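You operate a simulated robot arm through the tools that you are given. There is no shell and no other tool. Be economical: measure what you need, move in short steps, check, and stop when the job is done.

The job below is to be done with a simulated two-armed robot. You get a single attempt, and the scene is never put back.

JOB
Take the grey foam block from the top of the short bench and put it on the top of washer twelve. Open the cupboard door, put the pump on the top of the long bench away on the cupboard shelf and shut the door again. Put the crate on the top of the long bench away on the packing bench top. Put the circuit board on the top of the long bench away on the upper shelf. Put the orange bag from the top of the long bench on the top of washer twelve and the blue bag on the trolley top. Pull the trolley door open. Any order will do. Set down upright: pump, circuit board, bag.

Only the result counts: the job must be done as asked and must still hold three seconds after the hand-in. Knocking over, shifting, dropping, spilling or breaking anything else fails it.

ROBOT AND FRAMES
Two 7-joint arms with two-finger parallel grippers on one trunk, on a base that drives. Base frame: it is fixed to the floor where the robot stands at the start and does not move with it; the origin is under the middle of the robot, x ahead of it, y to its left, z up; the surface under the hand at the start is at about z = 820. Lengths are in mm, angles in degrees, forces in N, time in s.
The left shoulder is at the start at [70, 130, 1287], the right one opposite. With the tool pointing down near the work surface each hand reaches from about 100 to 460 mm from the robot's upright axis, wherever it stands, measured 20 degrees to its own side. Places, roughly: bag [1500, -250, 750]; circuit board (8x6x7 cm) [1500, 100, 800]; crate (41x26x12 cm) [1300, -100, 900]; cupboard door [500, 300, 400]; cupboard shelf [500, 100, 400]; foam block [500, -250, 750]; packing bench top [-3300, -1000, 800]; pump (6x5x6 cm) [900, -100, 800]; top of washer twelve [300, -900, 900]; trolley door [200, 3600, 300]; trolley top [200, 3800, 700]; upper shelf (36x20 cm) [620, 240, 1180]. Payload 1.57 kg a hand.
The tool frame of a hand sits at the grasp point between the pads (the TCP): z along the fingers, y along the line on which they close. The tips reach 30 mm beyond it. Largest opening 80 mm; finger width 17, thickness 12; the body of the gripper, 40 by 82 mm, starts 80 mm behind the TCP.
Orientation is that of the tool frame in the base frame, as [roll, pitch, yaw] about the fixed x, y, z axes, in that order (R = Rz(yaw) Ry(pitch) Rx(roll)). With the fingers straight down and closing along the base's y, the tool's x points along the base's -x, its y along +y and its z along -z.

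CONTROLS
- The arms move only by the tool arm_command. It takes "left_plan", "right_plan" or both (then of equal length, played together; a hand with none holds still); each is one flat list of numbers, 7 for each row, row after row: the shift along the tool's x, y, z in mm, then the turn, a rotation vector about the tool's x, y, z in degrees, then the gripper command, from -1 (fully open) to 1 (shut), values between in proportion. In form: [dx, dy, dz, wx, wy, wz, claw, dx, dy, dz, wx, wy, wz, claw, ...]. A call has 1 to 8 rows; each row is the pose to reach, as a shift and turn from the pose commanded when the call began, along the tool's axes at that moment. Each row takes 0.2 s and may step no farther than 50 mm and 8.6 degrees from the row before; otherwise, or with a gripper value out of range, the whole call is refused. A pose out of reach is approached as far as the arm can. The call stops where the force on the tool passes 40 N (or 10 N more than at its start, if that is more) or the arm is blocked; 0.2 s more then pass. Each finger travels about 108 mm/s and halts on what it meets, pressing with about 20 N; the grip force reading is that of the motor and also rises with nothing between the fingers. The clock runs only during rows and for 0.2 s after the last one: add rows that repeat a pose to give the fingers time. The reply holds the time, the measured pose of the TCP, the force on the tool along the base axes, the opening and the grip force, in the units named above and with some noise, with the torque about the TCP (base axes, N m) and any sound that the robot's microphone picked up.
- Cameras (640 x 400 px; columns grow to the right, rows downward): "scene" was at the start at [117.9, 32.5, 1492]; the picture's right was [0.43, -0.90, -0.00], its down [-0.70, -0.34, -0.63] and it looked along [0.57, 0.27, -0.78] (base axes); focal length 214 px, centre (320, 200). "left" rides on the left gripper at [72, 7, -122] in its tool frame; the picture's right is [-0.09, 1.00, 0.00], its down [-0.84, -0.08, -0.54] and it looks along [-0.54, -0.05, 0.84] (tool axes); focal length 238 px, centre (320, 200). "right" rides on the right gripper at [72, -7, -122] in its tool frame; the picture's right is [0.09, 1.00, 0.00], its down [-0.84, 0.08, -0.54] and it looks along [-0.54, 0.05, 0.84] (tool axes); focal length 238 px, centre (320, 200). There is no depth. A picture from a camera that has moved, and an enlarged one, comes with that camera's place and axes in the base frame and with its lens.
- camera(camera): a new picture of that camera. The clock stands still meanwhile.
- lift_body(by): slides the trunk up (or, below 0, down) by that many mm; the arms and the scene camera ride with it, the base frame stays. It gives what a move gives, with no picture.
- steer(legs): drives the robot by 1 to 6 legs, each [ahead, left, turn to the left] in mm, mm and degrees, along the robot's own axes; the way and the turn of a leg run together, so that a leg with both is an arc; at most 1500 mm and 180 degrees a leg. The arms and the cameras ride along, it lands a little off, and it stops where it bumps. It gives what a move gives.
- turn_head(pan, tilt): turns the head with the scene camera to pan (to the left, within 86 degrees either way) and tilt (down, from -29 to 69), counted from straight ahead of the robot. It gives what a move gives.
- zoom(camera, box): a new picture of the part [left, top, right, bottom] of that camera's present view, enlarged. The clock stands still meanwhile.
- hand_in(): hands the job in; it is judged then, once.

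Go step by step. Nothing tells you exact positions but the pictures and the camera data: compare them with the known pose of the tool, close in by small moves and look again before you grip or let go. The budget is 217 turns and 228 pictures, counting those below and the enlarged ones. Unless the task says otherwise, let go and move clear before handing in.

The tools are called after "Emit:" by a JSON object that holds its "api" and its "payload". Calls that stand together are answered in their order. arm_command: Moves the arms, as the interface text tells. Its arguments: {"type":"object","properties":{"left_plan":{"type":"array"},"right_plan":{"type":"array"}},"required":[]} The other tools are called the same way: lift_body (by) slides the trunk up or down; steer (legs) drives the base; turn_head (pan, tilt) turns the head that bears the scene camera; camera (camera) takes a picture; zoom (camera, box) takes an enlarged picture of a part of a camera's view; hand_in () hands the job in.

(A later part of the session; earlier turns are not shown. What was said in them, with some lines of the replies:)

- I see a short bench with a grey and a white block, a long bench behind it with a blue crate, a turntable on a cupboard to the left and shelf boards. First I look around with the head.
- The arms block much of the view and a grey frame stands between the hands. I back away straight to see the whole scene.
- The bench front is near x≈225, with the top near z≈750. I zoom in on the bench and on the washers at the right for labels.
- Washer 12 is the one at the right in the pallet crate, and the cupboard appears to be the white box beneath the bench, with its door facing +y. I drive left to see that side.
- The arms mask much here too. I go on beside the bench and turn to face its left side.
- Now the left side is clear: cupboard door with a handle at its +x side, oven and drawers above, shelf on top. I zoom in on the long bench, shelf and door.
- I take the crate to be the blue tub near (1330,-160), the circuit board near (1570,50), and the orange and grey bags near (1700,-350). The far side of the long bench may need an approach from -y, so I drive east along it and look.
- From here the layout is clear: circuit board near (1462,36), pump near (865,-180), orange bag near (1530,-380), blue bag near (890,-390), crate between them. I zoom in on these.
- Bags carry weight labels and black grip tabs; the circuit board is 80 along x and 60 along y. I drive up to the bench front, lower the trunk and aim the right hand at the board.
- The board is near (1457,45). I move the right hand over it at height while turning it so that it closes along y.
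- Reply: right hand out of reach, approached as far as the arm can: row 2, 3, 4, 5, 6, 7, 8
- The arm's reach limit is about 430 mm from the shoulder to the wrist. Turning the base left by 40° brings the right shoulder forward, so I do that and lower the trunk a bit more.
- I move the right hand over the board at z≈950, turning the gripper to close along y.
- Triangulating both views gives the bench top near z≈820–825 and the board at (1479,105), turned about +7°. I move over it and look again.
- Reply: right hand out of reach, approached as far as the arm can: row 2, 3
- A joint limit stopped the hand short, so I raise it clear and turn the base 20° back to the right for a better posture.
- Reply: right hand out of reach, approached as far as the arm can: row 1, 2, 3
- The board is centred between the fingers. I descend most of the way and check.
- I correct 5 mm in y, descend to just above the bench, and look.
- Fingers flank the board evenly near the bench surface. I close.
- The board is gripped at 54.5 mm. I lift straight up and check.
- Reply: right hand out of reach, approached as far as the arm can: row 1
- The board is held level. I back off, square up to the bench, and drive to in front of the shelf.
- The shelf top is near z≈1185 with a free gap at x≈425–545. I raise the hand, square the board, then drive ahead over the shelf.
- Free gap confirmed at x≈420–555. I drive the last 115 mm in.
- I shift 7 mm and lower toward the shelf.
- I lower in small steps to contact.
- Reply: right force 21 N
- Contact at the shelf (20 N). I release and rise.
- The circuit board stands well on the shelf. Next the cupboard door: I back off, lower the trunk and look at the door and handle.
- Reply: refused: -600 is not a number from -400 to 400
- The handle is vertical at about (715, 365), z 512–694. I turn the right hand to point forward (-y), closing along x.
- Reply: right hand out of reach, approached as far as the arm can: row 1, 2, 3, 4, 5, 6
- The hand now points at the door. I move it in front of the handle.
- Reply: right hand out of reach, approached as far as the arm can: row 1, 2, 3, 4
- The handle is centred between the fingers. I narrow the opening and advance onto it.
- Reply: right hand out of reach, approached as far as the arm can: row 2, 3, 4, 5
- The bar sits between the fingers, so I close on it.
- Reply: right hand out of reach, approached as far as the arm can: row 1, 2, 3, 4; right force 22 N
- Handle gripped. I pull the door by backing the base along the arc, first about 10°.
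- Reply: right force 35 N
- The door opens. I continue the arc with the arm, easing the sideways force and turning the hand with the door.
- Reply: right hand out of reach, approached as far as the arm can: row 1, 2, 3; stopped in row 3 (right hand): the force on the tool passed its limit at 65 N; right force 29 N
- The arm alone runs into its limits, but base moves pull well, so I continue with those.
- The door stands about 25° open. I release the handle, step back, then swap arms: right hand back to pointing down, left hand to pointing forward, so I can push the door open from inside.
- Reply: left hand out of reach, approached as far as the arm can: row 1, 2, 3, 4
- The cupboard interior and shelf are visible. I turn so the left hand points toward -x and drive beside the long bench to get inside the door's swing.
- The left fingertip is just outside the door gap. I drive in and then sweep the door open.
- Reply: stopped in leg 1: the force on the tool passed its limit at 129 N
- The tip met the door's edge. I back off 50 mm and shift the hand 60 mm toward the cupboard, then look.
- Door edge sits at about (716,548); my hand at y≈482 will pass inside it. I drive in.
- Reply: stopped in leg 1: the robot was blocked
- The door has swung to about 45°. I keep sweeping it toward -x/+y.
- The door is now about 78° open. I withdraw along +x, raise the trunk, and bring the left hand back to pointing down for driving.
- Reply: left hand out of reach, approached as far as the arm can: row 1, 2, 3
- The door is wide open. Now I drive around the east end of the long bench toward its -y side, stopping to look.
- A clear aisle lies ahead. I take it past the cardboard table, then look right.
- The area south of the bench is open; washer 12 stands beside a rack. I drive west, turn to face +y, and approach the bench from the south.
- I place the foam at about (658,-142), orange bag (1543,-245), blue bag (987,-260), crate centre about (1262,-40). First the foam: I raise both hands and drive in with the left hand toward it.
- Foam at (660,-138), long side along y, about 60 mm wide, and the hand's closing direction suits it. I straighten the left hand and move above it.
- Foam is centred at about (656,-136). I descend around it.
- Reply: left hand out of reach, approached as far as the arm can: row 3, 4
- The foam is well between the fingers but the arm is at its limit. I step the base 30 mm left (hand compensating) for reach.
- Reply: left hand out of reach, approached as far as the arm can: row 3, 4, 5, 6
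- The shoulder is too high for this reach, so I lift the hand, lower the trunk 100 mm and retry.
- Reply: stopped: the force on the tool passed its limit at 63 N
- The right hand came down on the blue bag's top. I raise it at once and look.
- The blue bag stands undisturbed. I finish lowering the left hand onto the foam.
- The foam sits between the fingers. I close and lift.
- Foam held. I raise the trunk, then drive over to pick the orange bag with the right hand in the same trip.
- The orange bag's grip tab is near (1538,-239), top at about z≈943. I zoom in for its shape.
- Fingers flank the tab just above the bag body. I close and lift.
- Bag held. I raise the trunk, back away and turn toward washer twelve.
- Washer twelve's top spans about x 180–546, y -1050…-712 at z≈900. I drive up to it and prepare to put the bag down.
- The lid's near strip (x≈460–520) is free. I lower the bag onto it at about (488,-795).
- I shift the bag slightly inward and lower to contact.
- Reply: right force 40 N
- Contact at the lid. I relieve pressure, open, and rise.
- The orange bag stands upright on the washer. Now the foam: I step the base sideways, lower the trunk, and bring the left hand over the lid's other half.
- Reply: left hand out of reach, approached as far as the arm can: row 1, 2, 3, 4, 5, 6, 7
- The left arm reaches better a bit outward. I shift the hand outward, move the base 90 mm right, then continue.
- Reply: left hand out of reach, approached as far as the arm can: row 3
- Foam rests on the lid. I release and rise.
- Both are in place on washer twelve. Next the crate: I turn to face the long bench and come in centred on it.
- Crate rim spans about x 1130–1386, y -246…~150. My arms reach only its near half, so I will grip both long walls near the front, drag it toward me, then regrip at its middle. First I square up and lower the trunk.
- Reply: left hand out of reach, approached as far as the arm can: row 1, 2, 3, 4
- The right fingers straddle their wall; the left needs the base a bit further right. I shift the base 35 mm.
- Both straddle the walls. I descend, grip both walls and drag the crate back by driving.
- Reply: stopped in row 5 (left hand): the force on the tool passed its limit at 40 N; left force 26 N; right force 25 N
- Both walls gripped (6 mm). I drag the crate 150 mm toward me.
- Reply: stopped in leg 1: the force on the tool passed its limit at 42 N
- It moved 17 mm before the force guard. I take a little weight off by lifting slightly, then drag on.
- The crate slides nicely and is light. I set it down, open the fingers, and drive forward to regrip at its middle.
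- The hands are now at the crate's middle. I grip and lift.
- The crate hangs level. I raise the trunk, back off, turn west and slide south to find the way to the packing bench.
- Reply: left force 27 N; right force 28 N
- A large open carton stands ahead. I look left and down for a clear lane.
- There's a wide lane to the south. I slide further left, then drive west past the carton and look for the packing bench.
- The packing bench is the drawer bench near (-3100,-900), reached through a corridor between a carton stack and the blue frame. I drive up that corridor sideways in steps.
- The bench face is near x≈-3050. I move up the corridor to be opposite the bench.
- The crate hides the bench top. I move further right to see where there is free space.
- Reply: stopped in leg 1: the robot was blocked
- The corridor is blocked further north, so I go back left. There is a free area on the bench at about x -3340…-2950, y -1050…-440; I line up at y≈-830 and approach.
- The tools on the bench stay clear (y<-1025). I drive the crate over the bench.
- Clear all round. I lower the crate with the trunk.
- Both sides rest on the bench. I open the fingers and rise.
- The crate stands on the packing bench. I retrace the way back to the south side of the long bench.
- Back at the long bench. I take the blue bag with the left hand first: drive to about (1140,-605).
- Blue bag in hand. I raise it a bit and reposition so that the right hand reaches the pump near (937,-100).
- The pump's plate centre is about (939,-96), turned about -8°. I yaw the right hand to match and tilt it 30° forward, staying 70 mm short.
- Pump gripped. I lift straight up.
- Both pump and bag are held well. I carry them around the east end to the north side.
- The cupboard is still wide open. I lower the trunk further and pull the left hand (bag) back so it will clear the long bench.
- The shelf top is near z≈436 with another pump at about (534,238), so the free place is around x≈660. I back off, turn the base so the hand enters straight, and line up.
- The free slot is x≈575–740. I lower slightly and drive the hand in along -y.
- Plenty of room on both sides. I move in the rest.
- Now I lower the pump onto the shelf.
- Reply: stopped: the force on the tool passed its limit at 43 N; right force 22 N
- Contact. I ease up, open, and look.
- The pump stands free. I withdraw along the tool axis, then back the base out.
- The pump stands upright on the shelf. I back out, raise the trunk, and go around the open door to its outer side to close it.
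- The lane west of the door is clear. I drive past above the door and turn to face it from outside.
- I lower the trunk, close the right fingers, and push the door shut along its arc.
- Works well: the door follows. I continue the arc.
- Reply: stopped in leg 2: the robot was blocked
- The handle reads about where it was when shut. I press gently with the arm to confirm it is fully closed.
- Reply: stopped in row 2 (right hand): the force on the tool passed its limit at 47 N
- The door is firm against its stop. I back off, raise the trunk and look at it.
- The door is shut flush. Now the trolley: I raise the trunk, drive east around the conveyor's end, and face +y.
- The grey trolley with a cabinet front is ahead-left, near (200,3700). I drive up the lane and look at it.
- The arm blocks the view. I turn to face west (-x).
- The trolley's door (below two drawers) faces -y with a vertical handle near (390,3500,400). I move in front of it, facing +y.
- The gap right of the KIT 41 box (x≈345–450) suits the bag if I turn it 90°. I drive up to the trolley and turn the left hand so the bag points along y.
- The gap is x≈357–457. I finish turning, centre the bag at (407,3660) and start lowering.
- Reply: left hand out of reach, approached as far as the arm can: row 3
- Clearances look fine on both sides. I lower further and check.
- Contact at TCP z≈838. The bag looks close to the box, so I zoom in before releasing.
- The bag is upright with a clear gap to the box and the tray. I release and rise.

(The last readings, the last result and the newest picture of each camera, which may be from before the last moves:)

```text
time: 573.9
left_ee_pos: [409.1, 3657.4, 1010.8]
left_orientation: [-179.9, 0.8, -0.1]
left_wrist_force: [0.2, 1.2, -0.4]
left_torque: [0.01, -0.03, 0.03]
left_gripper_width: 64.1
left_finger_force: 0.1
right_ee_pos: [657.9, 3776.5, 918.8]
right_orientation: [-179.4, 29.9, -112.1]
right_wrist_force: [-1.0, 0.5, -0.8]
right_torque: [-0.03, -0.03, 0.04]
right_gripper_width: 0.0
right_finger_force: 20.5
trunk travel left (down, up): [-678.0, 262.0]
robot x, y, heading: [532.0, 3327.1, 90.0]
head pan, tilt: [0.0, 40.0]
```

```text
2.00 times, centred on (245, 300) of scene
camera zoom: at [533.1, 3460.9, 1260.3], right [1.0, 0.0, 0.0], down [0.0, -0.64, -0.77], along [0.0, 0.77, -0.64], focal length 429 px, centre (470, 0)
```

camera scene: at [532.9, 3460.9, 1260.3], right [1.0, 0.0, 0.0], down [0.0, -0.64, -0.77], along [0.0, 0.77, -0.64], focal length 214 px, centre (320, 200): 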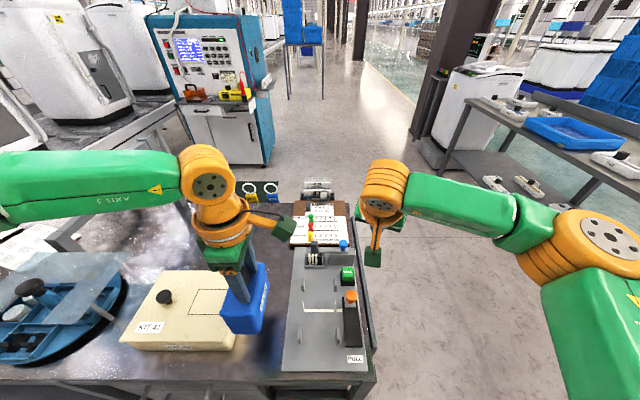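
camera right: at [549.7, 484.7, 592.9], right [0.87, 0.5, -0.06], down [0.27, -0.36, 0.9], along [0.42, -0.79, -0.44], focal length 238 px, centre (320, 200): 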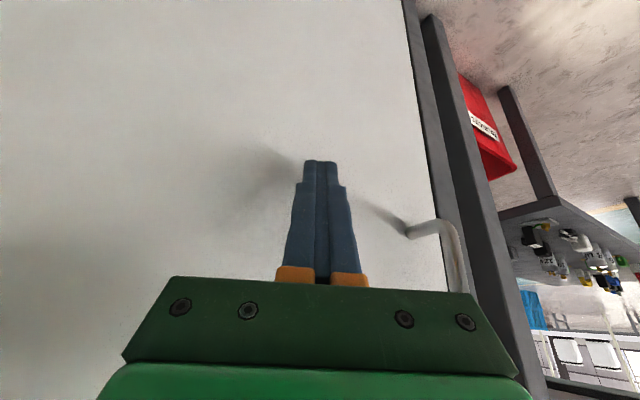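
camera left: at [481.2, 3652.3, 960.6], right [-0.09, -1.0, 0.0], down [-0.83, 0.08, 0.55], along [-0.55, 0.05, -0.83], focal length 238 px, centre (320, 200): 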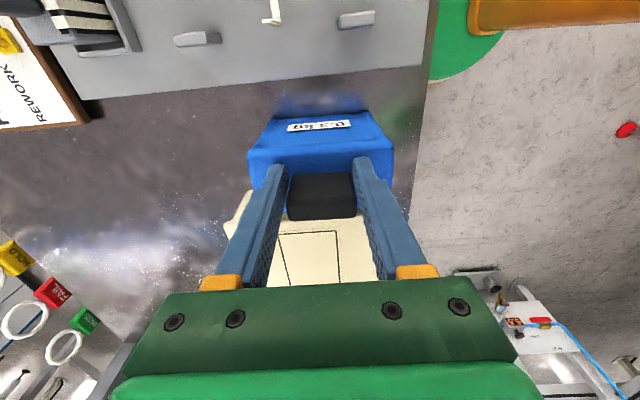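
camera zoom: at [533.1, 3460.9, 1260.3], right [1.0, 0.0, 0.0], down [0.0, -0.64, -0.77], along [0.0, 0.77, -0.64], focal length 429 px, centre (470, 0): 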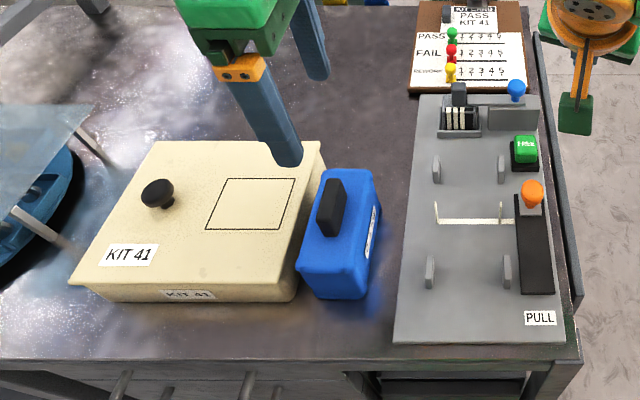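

The blue bag stands upright on the trolley. Next the trolley door: I back off, tuck the left hand up and lower the trunk to handle height.

Emit:
{"api": "steer", "payload": {"legs": [[-340, 0, 0], [0, 129, 0], [0, 0, 22]]}}

Emit:
{"api": "arm_command", "payload": {"left_plan": [-10, 25, -25, 0, 0, 0, 0, -20, 50, -55, 0, 0, 0, 0, -30, 75, -85, 0, 0, 0, 0, -40, 100, -115, 0, 0, 0, 0, -50, 125, -145, 0, 0, 0, 0], "right_plan": [0, 0, 0, 0, 0, 0, 1, 0, 0, 0, 0, 0, 0, 0.5, 0, 0, 0, 0, 0, 0, 0, 0, 0, 0, 0, 0, 0, -0.3, 0, 0, 0, 0, 0, 0, -0.3]}}

Emit:
{"api": "lift_body", "payload": {"by": -400}}

Emit:
{"api": "lift_body", "payload": {"by": -148}}

Emit:
{"api": "turn_head", "payload": {"pan": -15, "tilt": 30}}

Emit:
{"api": "camera", "payload": {"camera": "scene"}}

Emit:
{"api": "camera", "payload": {"camera": "right"}}

```text
time: 578.1
left_ee_pos: [167.5, 3245.0, 1011.0]
left_orientation: [-179.8, 0.7, 21.8]
left_wrist_force: [0.7, 0.4, -0.9]
left_torque: [0.01, 0.0, -0.02]
left_gripper_width: 63.9
left_finger_force: 0.1
right_ee_pos: [353.4, 3447.7, 918.6]
right_orientation: [-179.4, 29.8, -90.4]
right_wrist_force: [0.3, 0.1, -0.6]
right_torque: [-0.02, -0.02, 0.0]
right_gripper_width: 0.0
right_finger_force: 19.9
trunk travel left (down, up): [-678.0, 262.0]
robot x, y, heading: [405.4, 2982.7, 111.9]
head pan, tilt: [0.0, 40.0]
```

```text
time: 579.4
left_ee_pos: [170.3, 3106.6, 1127.8]
left_orientation: [-179.7, 0.5, 21.7]
left_wrist_force: [-0.8, 0.5, -0.3]
left_torque: [0.04, 0.03, 0.04]
left_gripper_width: 40.0
left_finger_force: 0.1
left hand out of reach, approached as far as the arm can: row 5
right_ee_pos: [353.8, 3446.6, 918.7]
right_orientation: [-179.4, 30.1, -90.4]
right_wrist_force: [0.1, -1.1, 0.7]
right_torque: [-0.02, 0.0, -0.04]
right_gripper_width: 51.9
right_finger_force: 0.2
trunk travel left (down, up): [-678.0, 262.0]
robot x, y, heading: [404.9, 2981.1, 111.8]
head pan, tilt: [0.0, 40.0]
```

```text
time: 583.2
left_ee_pos: [170.5, 3109.2, 727.6]
left_orientation: [-179.7, 0.7, 21.7]
left_wrist_force: [-0.6, -0.3, -0.2]
left_torque: [0.0, -0.01, -0.03]
left_gripper_width: 40.1
left_finger_force: 0.0
right_ee_pos: [353.3, 3447.4, 518.3]
right_orientation: [-179.3, 29.9, -90.4]
right_wrist_force: [-1.1, 0.4, 0.1]
right_torque: [-0.02, -0.04, -0.04]
right_gripper_width: 52.0
right_finger_force: 0.0
trunk travel left (down, up): [-278.0, 662.0]
robot x, y, heading: [405.8, 2984.9, 111.7]
head pan, tilt: [0.0, 40.0]
```

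```text
time: 584.9
left_ee_pos: [169.5, 3109.2, 578.1]
left_orientation: [-179.6, 0.6, 21.8]
left_wrist_force: [-0.1, -0.1, 0.1]
left_torque: [-0.03, -0.02, -0.03]
left_gripper_width: 40.2
left_finger_force: 0.1
right_ee_pos: [353.7, 3447.7, 371.4]
right_orientation: [-179.5, 29.9, -90.4]
right_wrist_force: [0.2, 0.6, -0.1]
right_torque: [-0.02, -0.02, 0.02]
right_gripper_width: 52.1
right_finger_force: 0.0
trunk travel left (down, up): [-130.0, 810.0]
robot x, y, heading: [405.9, 2981.5, 111.8]
head pan, tilt: [0.0, 40.0]
```

```text
time: 585.7
left_ee_pos: [170.6, 3108.4, 578.4]
left_orientation: [-179.8, 0.6, 21.8]
left_wrist_force: [0.7, 0.7, -0.2]
left_torque: [0.03, 0.01, 0.0]
left_gripper_width: 40.1
left_finger_force: 0.1
right_ee_pos: [353.4, 3448.5, 370.7]
right_orientation: [-179.4, 29.9, -90.4]
right_wrist_force: [-0.1, 0.5, 0.3]
right_torque: [-0.02, 0.04, 0.02]
right_gripper_width: 51.7
right_finger_force: 0.0
trunk travel left (down, up): [-130.0, 810.0]
robot x, y, heading: [401.3, 2984.6, 111.9]
head pan, tilt: [-15.0, 30.0]
```

```text
38 pictures are left
camera scene: at [375.6, 3119.2, 727.7], right [0.99, 0.12, 0.0], down [0.06, -0.5, -0.87], along [-0.1, 0.86, -0.5], focal length 214 px, centre (320, 200)
```

scene: 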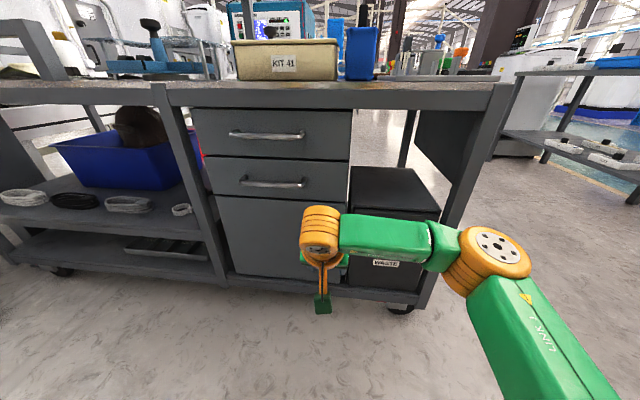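

```text
37 pictures are left
camera right: at [357.9, 3324.2, 440.9], right [-1.0, -0.07, -0.06], down [-0.08, 0.46, 0.89], along [-0.03, 0.89, -0.46], focal length 238 px, centre (320, 200)
```

right: 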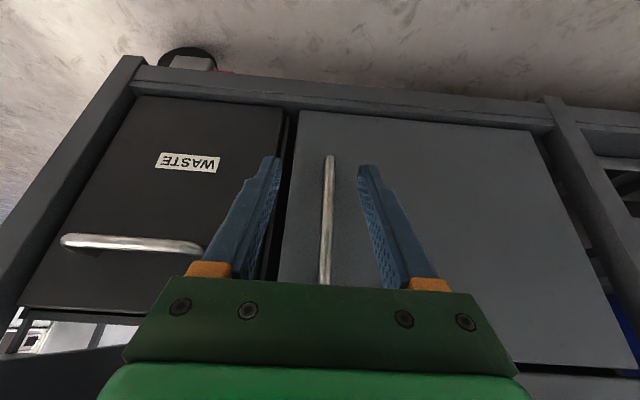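

The handle sits between the fingers, a bit ahead. I advance 45 mm and look again.

Emit:
{"api": "steer", "payload": {"legs": [[45, -8, 0]]}}

Emit:
{"api": "camera", "payload": {"camera": "right"}}

```text
time: 586.6
left_ee_pos: [160.9, 3154.3, 579.3]
left_orientation: [-179.8, 0.6, 21.9]
left_wrist_force: [0.0, 0.1, -0.1]
left_torque: [-0.08, 0.02, -0.01]
left_gripper_width: 40.4
left_finger_force: 0.1
right_ee_pos: [344.5, 3492.3, 370.1]
right_orientation: [-179.4, 30.0, -90.4]
right_wrist_force: [0.3, -0.2, 0.6]
right_torque: [0.0, -0.02, 0.0]
right_gripper_width: 51.8
right_finger_force: 0.1
trunk travel left (down, up): [-130.0, 810.0]
robot x, y, heading: [395.9, 3028.5, 112.1]
head pan, tilt: [-15.0, 30.0]
```

```text
36 pictures are left
camera right: at [348.4, 3369.5, 440.8], right [-1.0, -0.07, -0.06], down [-0.08, 0.46, 0.89], along [-0.03, 0.89, -0.46], focal length 238 px, centre (320, 200)
```

right: 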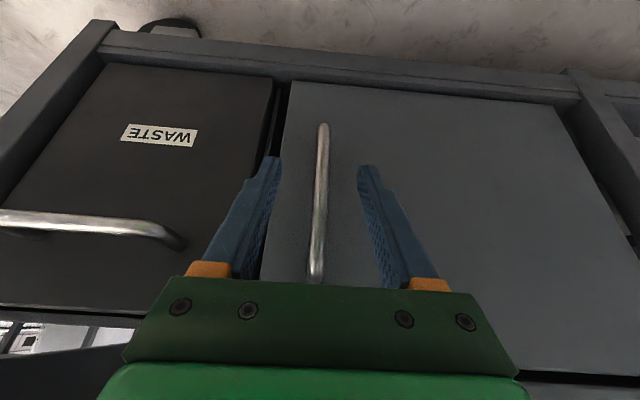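

Triangulated: bar at (345,3525), z≈286–420. I advance onto it.

Emit:
{"api": "steer", "payload": {"legs": [[33, -13, 0]]}}

Emit:
{"api": "camera", "payload": {"camera": "right"}}

```text
time: 587.5
left_ee_pos: [161.8, 3188.8, 577.7]
left_orientation: [-179.7, 0.6, 21.8]
left_wrist_force: [0.3, 0.7, 0.1]
left_torque: [-0.01, -0.01, 0.01]
left_gripper_width: 40.0
left_finger_force: 0.0
right_ee_pos: [344.9, 3527.5, 370.6]
right_orientation: [-179.4, 30.0, -90.3]
right_wrist_force: [-1.1, 0.8, 1.0]
right_torque: [0.01, -0.02, 0.02]
right_gripper_width: 51.9
right_finger_force: 0.1
trunk travel left (down, up): [-130.0, 810.0]
robot x, y, heading: [397.4, 3063.1, 111.9]
head pan, tilt: [-15.0, 30.0]
```

```text
35 pictures are left
camera right: at [348.5, 3404.8, 440.8], right [-1.0, -0.07, -0.06], down [-0.08, 0.46, 0.89], along [-0.03, 0.89, -0.46], focal length 238 px, centre (320, 200)
```

right: 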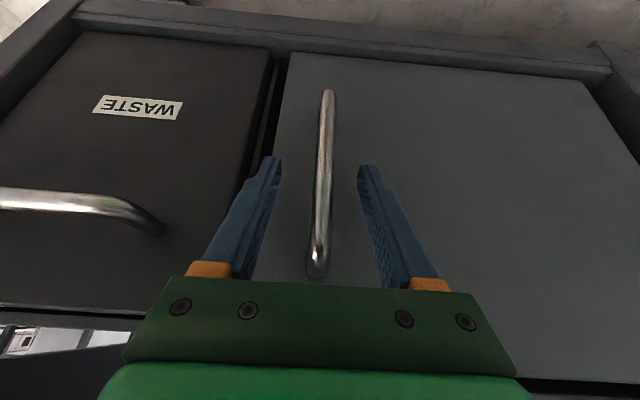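

Emit:
{"api": "arm_command", "payload": {"right_plan": [0, 0, 0, 0, 0, 0, 0.4, 0, 0, 0, 0, 0, 0, 1, 0, 0, 0, 0, 0, 0, 1]}}

Emit:
{"api": "camera", "payload": {"camera": "right"}}

```text
time: 588.2
left_ee_pos: [160.3, 3189.4, 578.9]
left_orientation: [-179.6, 0.7, 21.8]
left_wrist_force: [0.2, -1.2, 0.3]
left_torque: [0.01, -0.02, 0.02]
left_gripper_width: 39.9
left_finger_force: 0.1
right_ee_pos: [341.7, 3528.0, 370.9]
right_orientation: [-179.5, 29.9, -90.2]
right_wrist_force: [-14.5, 1.6, 0.1]
right_torque: [-0.27, 0.89, 0.07]
right_gripper_width: 11.9
right_finger_force: 28.8
trunk travel left (down, up): [-130.0, 810.0]
robot x, y, heading: [395.3, 3064.1, 112.1]
head pan, tilt: [-15.0, 30.0]
```

```text
34 pictures are left
camera right: at [347.0, 3404.6, 440.9], right [-1.0, -0.07, -0.05], down [-0.08, 0.46, 0.89], along [-0.04, 0.89, -0.46], focal length 238 px, centre (320, 200)
```

right: 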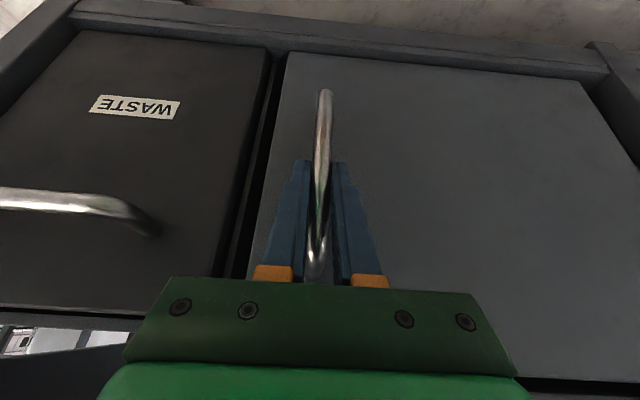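

Handle gripped. I swing the door open by driving small arcs about its hinge (about (50,3558)).

Emit:
{"api": "steer", "payload": {"legs": [[-11.8, 51.2, -5], [-11.8, 51.2, -5], [-11.8, 51.2, -5]]}}

Emit:
{"api": "camera", "payload": {"camera": "right"}}

```text
time: 590.2
left_ee_pos: [59.0, 3173.3, 578.8]
left_orientation: [-179.9, 0.3, 7.0]
left_wrist_force: [-0.4, -0.5, -1.2]
left_torque: [-0.02, -0.01, -0.01]
left_gripper_width: 40.0
left_finger_force: 0.1
right_ee_pos: [322.5, 3454.5, 370.1]
right_orientation: [-179.4, 30.0, -105.0]
right_wrist_force: [-31.7, 12.6, 2.0]
right_torque: [0.35, 0.64, 0.06]
right_gripper_width: 12.1
right_finger_force: 29.0
trunk travel left (down, up): [-130.0, 810.0]
robot x, y, heading: [257.8, 2994.1, 97.3]
head pan, tilt: [-15.0, 30.0]
```

```text
33 pictures are left
camera right: at [296.3, 3334.4, 440.8], right [-0.98, 0.19, -0.05], down [0.04, 0.46, 0.89], along [0.19, 0.87, -0.46], focal length 238 px, centre (320, 200)
```

right: 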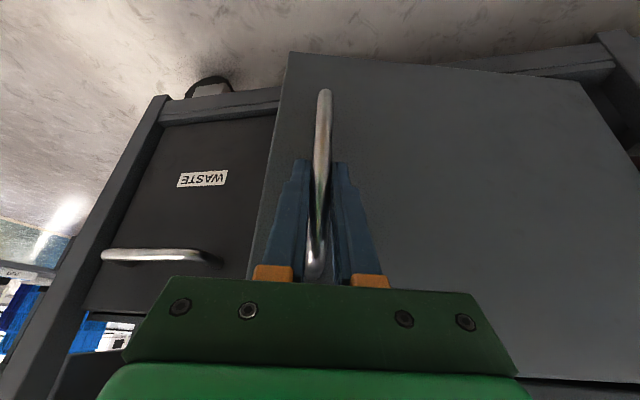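

The door follows; there's a sideways load toward the hinge. I ease it and continue.

Emit:
{"api": "arm_command", "payload": {"right_plan": [0, 3, 0, 0, 0, 0, 1, 0, 6, 0, 0, 0, 0, 1, 0, 6, 0, 0, 0, 0, 1]}}

Emit:
{"api": "steer", "payload": {"legs": [[-11.8, 52.2, -5], [-11.8, 52.2, -5], [-11.8, 52.2, -5]]}}

```text
time: 591.0
left_ee_pos: [64.4, 3173.3, 579.2]
left_orientation: [-179.6, 0.9, 6.8]
left_wrist_force: [0.3, -0.2, 0.4]
left_torque: [0.02, 0.01, -0.06]
left_gripper_width: 39.8
left_finger_force: 0.1
right_ee_pos: [322.6, 3456.0, 371.2]
right_orientation: [-179.6, 30.0, -105.6]
right_wrist_force: [34.9, -13.0, -1.1]
right_torque: [0.39, 0.57, -0.16]
right_gripper_width: 11.8
right_finger_force: 29.0
trunk travel left (down, up): [-130.0, 810.0]
robot x, y, heading: [257.8, 2993.8, 97.0]
head pan, tilt: [-15.0, 30.0]
```

```text
time: 592.1
left_ee_pos: [28.4, 3174.3, 578.2]
left_orientation: [-179.6, 0.6, 1.8]
left_wrist_force: [0.4, 0.2, -0.2]
left_torque: [-0.02, -0.05, 0.0]
left_gripper_width: 40.2
left_finger_force: 0.0
right_ee_pos: [311.6, 3433.2, 370.1]
right_orientation: [-179.3, 29.9, -110.6]
right_wrist_force: [1.9, -1.4, 1.3]
right_torque: [0.18, 0.85, -0.03]
right_gripper_width: 11.9
right_finger_force: 28.9
trunk travel left (down, up): [-130.0, 810.0]
robot x, y, heading: [208.7, 2974.9, 91.9]
head pan, tilt: [-15.0, 30.0]
stopped in leg 1: the force on the tool passed its limit at 48 N (the readings are from after the stop); the commanded pose is now the measured one
```

Emit:
{"api": "steer", "payload": {"legs": [[-11.3, 51.8, -5], [-11.3, 51.8, -5], [-11.3, 51.8, -5]]}}

Emit:
{"api": "camera", "payload": {"camera": "scene"}}

```text
time: 594.1
left_ee_pos: [-69.4, 3196.3, 577.6]
left_orientation: [-179.6, 0.6, -13.2]
left_wrist_force: [0.4, -0.2, 0.1]
left_torque: [0.0, -0.02, -0.02]
left_gripper_width: 40.3
left_finger_force: 0.1
right_ee_pos: [270.9, 3372.0, 369.7]
right_orientation: [-179.3, 29.9, -125.5]
right_wrist_force: [-5.4, 4.8, 1.2]
right_torque: [0.52, 0.8, 0.02]
right_gripper_width: 12.1
right_finger_force: 29.3
trunk travel left (down, up): [-130.0, 810.0]
robot x, y, heading: [50.5, 2956.7, 76.6]
head pan, tilt: [-15.0, 30.0]
```

```text
32 pictures are left
camera scene: at [105.1, 3085.9, 727.7], right [0.88, -0.47, 0.0], down [-0.24, -0.44, -0.87], along [0.41, 0.76, -0.5], focal length 214 px, centre (320, 200)
```

scene: 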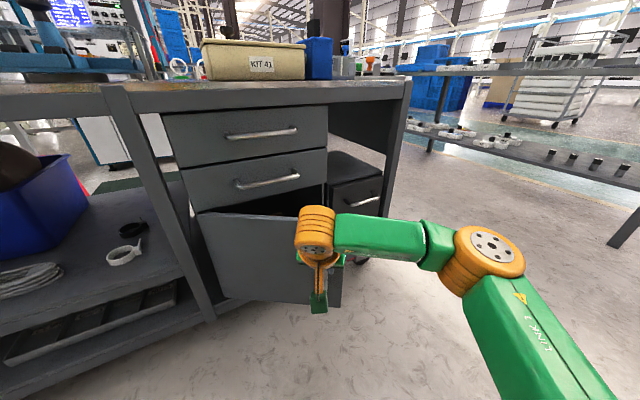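

Emit:
{"api": "steer", "payload": {"legs": [[-11.6, 51.7, -5], [-11.6, 51.7, -5], [-11.6, 51.7, -5]]}}

Emit:
{"api": "turn_head", "payload": {"pan": 70, "tilt": 30}}

Emit:
{"api": "camera", "payload": {"camera": "scene"}}

```text
time: 596.1
left_ee_pos: [-160.1, 3241.2, 580.0]
left_orientation: [-179.6, 0.9, -28.5]
left_wrist_force: [-0.1, -0.1, 0.2]
left_torque: [-0.01, 0.0, 0.01]
left_gripper_width: 39.7
left_finger_force: 0.1
right_ee_pos: [215.6, 3321.6, 370.4]
right_orientation: [-179.4, 29.9, -140.7]
right_wrist_force: [11.7, -16.9, -1.9]
right_torque: [0.63, 0.36, -0.12]
right_gripper_width: 12.1
right_finger_force: 29.3
trunk travel left (down, up): [-130.0, 810.0]
robot x, y, heading: [-107.0, 2982.0, 61.8]
head pan, tilt: [-15.0, 30.0]
```

```text
time: 597.7
left_ee_pos: [-160.8, 3242.5, 578.5]
left_orientation: [-179.6, 0.7, -28.4]
left_wrist_force: [0.3, 0.4, -0.2]
left_torque: [-0.03, 0.03, 0.02]
left_gripper_width: 40.1
left_finger_force: 0.2
right_ee_pos: [215.2, 3322.0, 369.7]
right_orientation: [-179.1, 29.9, -140.8]
right_wrist_force: [5.7, -8.3, 1.3]
right_torque: [0.6, 0.57, -0.03]
right_gripper_width: 11.9
right_finger_force: 29.4
trunk travel left (down, up): [-130.0, 810.0]
robot x, y, heading: [-105.9, 2980.9, 61.7]
head pan, tilt: [70.0, 30.0]
```

```text
31 pictures are left
camera scene: at [-142.1, 3091.2, 727.9], right [0.75, 0.67, 0.0], down [0.33, -0.37, -0.87], along [-0.58, 0.65, -0.5], focal length 214 px, centre (320, 200)
```

scene: 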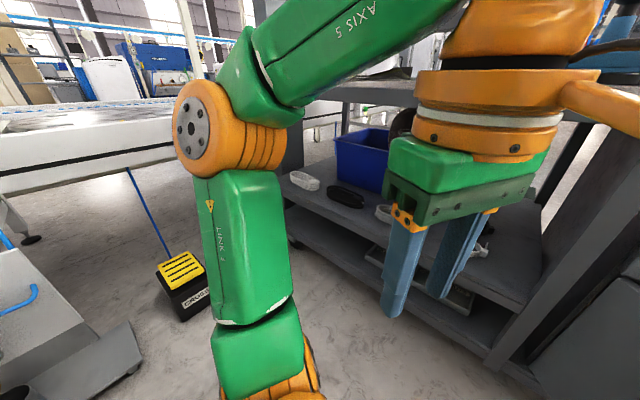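

The door is at about 50° and there is room. I continue to about 70°.

Emit:
{"api": "steer", "payload": {"legs": [[-11.6, 51.9, -5], [-11.6, 51.9, -5], [-11.6, 51.9, -5], [-11.6, 51.9, -5]]}}

Emit:
{"api": "turn_head", "payload": {"pan": -15, "tilt": 30}}

Emit:
{"api": "camera", "payload": {"camera": "scene"}}

```text
time: 600.3
left_ee_pos: [-256.5, 3335.0, 579.3]
left_orientation: [-179.5, 0.8, -48.5]
left_wrist_force: [-1.0, -0.1, -0.1]
left_torque: [0.02, 0.01, 0.04]
left_gripper_width: 39.9
left_finger_force: 0.0
right_ee_pos: [123.3, 3281.0, 369.7]
right_orientation: [-179.2, 29.7, -160.9]
right_wrist_force: [9.0, -31.7, -2.1]
right_torque: [0.68, 0.08, -0.14]
right_gripper_width: 12.0
right_finger_force: 29.8
trunk travel left (down, up): [-130.0, 810.0]
robot x, y, heading: [-296.9, 3073.4, 42.1]
head pan, tilt: [70.0, 30.0]
```

```text
time: 601.9
left_ee_pos: [-255.4, 3335.5, 580.1]
left_orientation: [-179.7, 0.6, -48.3]
left_wrist_force: [0.1, 0.9, -0.8]
left_torque: [0.01, -0.01, 0.01]
left_gripper_width: 40.1
left_finger_force: 0.1
right_ee_pos: [125.6, 3281.0, 370.0]
right_orientation: [-179.0, 29.8, -160.9]
right_wrist_force: [4.5, -14.1, 1.3]
right_torque: [0.79, 0.22, -0.06]
right_gripper_width: 12.1
right_finger_force: 29.0
trunk travel left (down, up): [-130.0, 810.0]
robot x, y, heading: [-296.1, 3074.3, 41.7]
head pan, tilt: [-15.0, 30.0]
```

```text
30 pictures are left
camera scene: at [-176.9, 3143.8, 727.8], right [0.45, -0.89, 0.0], down [-0.45, -0.22, -0.87], along [0.77, 0.39, -0.5], focal length 214 px, centre (320, 200)
```

scene: 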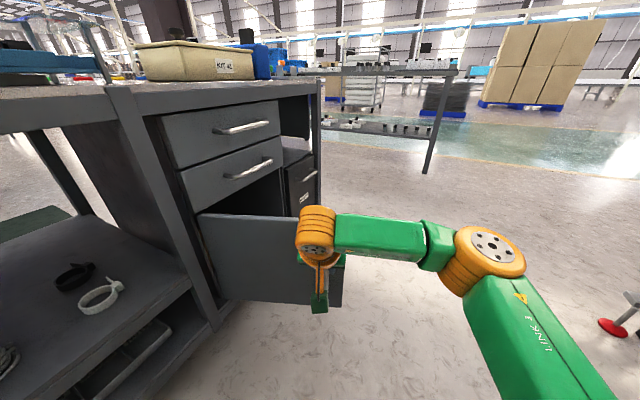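

About 70° open. I ease the load and take it a little further to about 80°.

Emit:
{"api": "arm_command", "payload": {"right_plan": [0, -2, 0, 0, 0, 0, 1, 0, -2, 0, 0, 0, 0, 1]}}

Emit:
{"api": "steer", "payload": {"legs": [[-11.6, 51, -5], [-11.6, 51, -5]]}}

Emit:
{"api": "camera", "payload": {"camera": "right"}}

```text
time: 602.5
left_ee_pos: [-257.0, 3335.9, 579.6]
left_orientation: [-179.7, 0.7, -48.3]
left_wrist_force: [-0.4, -0.8, -0.2]
left_torque: [-0.05, -0.02, 0.04]
left_gripper_width: 40.0
left_finger_force: 0.0
right_ee_pos: [122.1, 3281.5, 370.4]
right_orientation: [-179.0, 29.9, -160.9]
right_wrist_force: [0.9, -2.4, -2.0]
right_torque: [1.1, -0.34, -0.07]
right_gripper_width: 12.0
right_finger_force: 29.8
trunk travel left (down, up): [-130.0, 810.0]
robot x, y, heading: [-293.4, 3073.2, 41.7]
head pan, tilt: [-15.0, 30.0]
```

```text
time: 604.0
left_ee_pos: [-291.0, 3394.0, 578.8]
left_orientation: [-179.7, 0.6, -58.4]
left_wrist_force: [0.0, 0.6, -1.2]
left_torque: [0.0, -0.02, -0.02]
left_gripper_width: 40.1
left_finger_force: 0.0
right_ee_pos: [74.1, 3273.9, 370.0]
right_orientation: [-178.8, 29.8, -170.9]
right_wrist_force: [-0.1, -4.1, -0.7]
right_torque: [0.91, 0.12, -0.06]
right_gripper_width: 12.2
right_finger_force: 28.9
trunk travel left (down, up): [-130.0, 810.0]
robot x, y, heading: [-373.0, 3142.0, 31.7]
head pan, tilt: [-15.0, 30.0]
```

```text
29 pictures are left
camera right: at [-46.4, 3249.0, 440.8], right [-0.23, 0.97, -0.06], down [0.44, 0.16, 0.89], along [0.87, 0.17, -0.46], focal length 238 px, centre (320, 200)
```

right: 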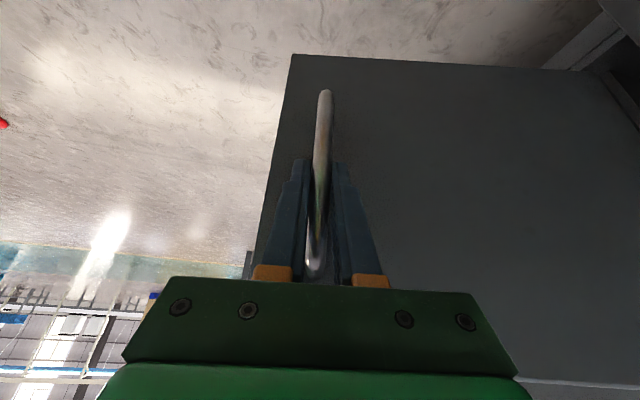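

The door is about 80° open. I release the handle and withdraw.

Emit:
{"api": "arm_command", "payload": {"right_plan": [0, 0, 0, 0, 0, 0, 0.3, 0, 0, 0, 0, 0, 0, -0.3, 0, 0, 0, 0, 0, 0, -0.3, 20, 0, -25, 0, 0, 0, -0.3, 40, 0, -50, 0, 0, 0, -0.3]}}

Emit:
{"api": "camera", "payload": {"camera": "right"}}

```text
time: 605.2
left_ee_pos: [-290.4, 3393.8, 578.4]
left_orientation: [-179.6, 0.6, -58.4]
left_wrist_force: [0.5, 0.1, -0.5]
left_torque: [0.02, -0.04, -0.01]
left_gripper_width: 40.1
left_finger_force: 0.1
right_ee_pos: [14.8, 3264.9, 393.2]
right_orientation: [-179.0, 29.9, -170.9]
right_wrist_force: [-0.6, 0.0, 0.4]
right_torque: [0.01, -0.02, 0.04]
right_gripper_width: 52.1
right_finger_force: 0.1
trunk travel left (down, up): [-130.0, 810.0]
robot x, y, heading: [-375.8, 3140.4, 31.4]
head pan, tilt: [-15.0, 30.0]
```

```text
28 pictures are left
camera right: at [-105.9, 3240.8, 464.0], right [-0.23, 0.97, -0.06], down [0.44, 0.16, 0.89], along [0.87, 0.17, -0.46], focal length 238 px, centre (320, 200)
```

right: 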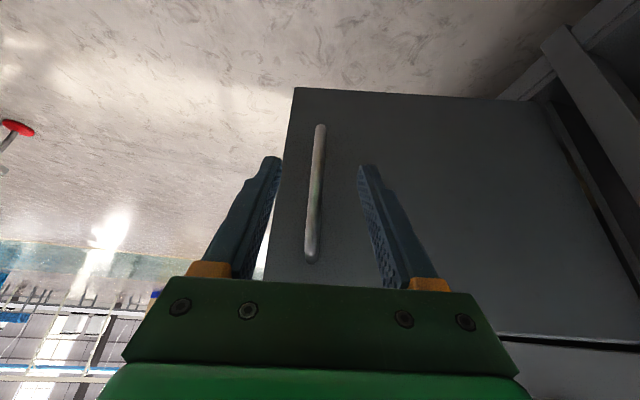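

Emit:
{"api": "steer", "payload": {"legs": [[-45, 15, 0], [-140, -256, 0], [-100, -150, 0]]}}

Emit:
{"api": "lift_body", "payload": {"by": 350}}

Emit:
{"api": "turn_head", "payload": {"pan": 15, "tilt": 25}}

Emit:
{"api": "camera", "payload": {"camera": "scene"}}

```text
time: 608.8
left_ee_pos: [-326.7, 2914.6, 578.6]
left_orientation: [-179.7, 0.6, -58.4]
left_wrist_force: [0.1, 0.5, -0.5]
left_torque: [-0.01, -0.02, 0.01]
left_gripper_width: 39.9
left_finger_force: 0.1
right_ee_pos: [-20.4, 2786.1, 393.2]
right_orientation: [-178.8, 29.9, -170.8]
right_wrist_force: [0.0, -0.4, 0.8]
right_torque: [-0.05, -0.01, 0.06]
right_gripper_width: 52.1
right_finger_force: 0.0
trunk travel left (down, up): [-130.0, 810.0]
robot x, y, heading: [-414.7, 2662.4, 31.7]
head pan, tilt: [-15.0, 30.0]
```

```text
time: 612.2
left_ee_pos: [-327.2, 2914.5, 928.7]
left_orientation: [-179.7, 0.7, -58.4]
left_wrist_force: [-0.5, 0.2, 0.2]
left_torque: [0.02, -0.02, 0.0]
left_gripper_width: 39.8
left_finger_force: 0.1
right_ee_pos: [-20.9, 2784.1, 743.8]
right_orientation: [-179.0, 30.0, -170.7]
right_wrist_force: [-0.7, 0.2, -0.2]
right_torque: [-0.02, 0.02, 0.04]
right_gripper_width: 51.5
right_finger_force: 0.1
trunk travel left (down, up): [-480.0, 460.0]
robot x, y, heading: [-409.0, 2660.6, 31.7]
head pan, tilt: [-15.0, 30.0]
```

```text
time: 613.1
left_ee_pos: [-325.9, 2915.9, 929.4]
left_orientation: [-179.7, 0.6, -58.4]
left_wrist_force: [0.2, 0.2, 0.0]
left_torque: [0.0, 0.01, -0.01]
left_gripper_width: 40.1
left_finger_force: 0.1
right_ee_pos: [-19.8, 2786.5, 743.1]
right_orientation: [-178.9, 29.9, -170.6]
right_wrist_force: [-0.8, -0.7, -0.1]
right_torque: [0.02, 0.0, -0.01]
right_gripper_width: 51.8
right_finger_force: 0.0
trunk travel left (down, up): [-480.0, 460.0]
robot x, y, heading: [-407.6, 2661.0, 31.6]
head pan, tilt: [15.0, 25.0]
```

```text
27 pictures are left
camera scene: at [-304.7, 2753.8, 1085.7], right [0.73, -0.69, 0.0], down [-0.29, -0.31, -0.91], along [0.62, 0.66, -0.42], focal length 214 px, centre (320, 200)
```

scene: 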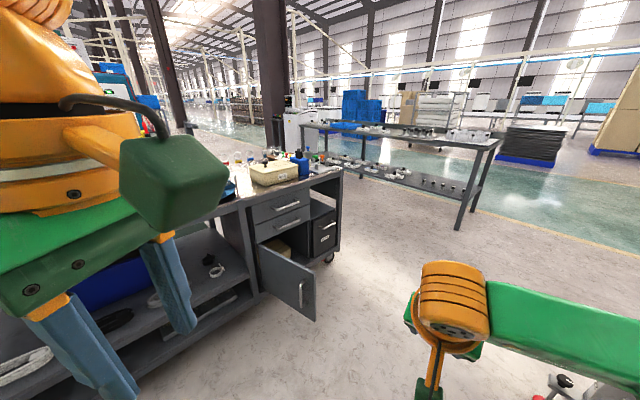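

The trolley door stands open and the bag is upright on top. The circuit board, pump, foam, orange bag, crate and shut cupboard door were each checked when placed, and both hands are empty and clear, so I hand in.

Emit:
{"api": "hand_in", "payload": {}}

```text
The job is handed in.
```

I carried out every part of the job and handed it in; no verdict came back, so I can't say whether it passed.

- **Washer twelve:** the grey foam block and the orange bag are on its top, with the bag upright.
- **Cupboard:** the pump is upright on the shelf and the door is shut.
- **Packing bench:** the crate is on its top.
- **Upper shelf:** the circuit board is in place and upright.
- **Trolley:** the blue bag is upright on its top and the door is pulled about 80° open.

- **Bumps:** the base was blocked twice, near the packing bench and by the long bench, and I didn't see what it touched. The right hand also pressed down on the blue bag once, but it stayed upright.
- **Checks:** I looked at each item right after placing it but didn't go back for a last look at all of them.
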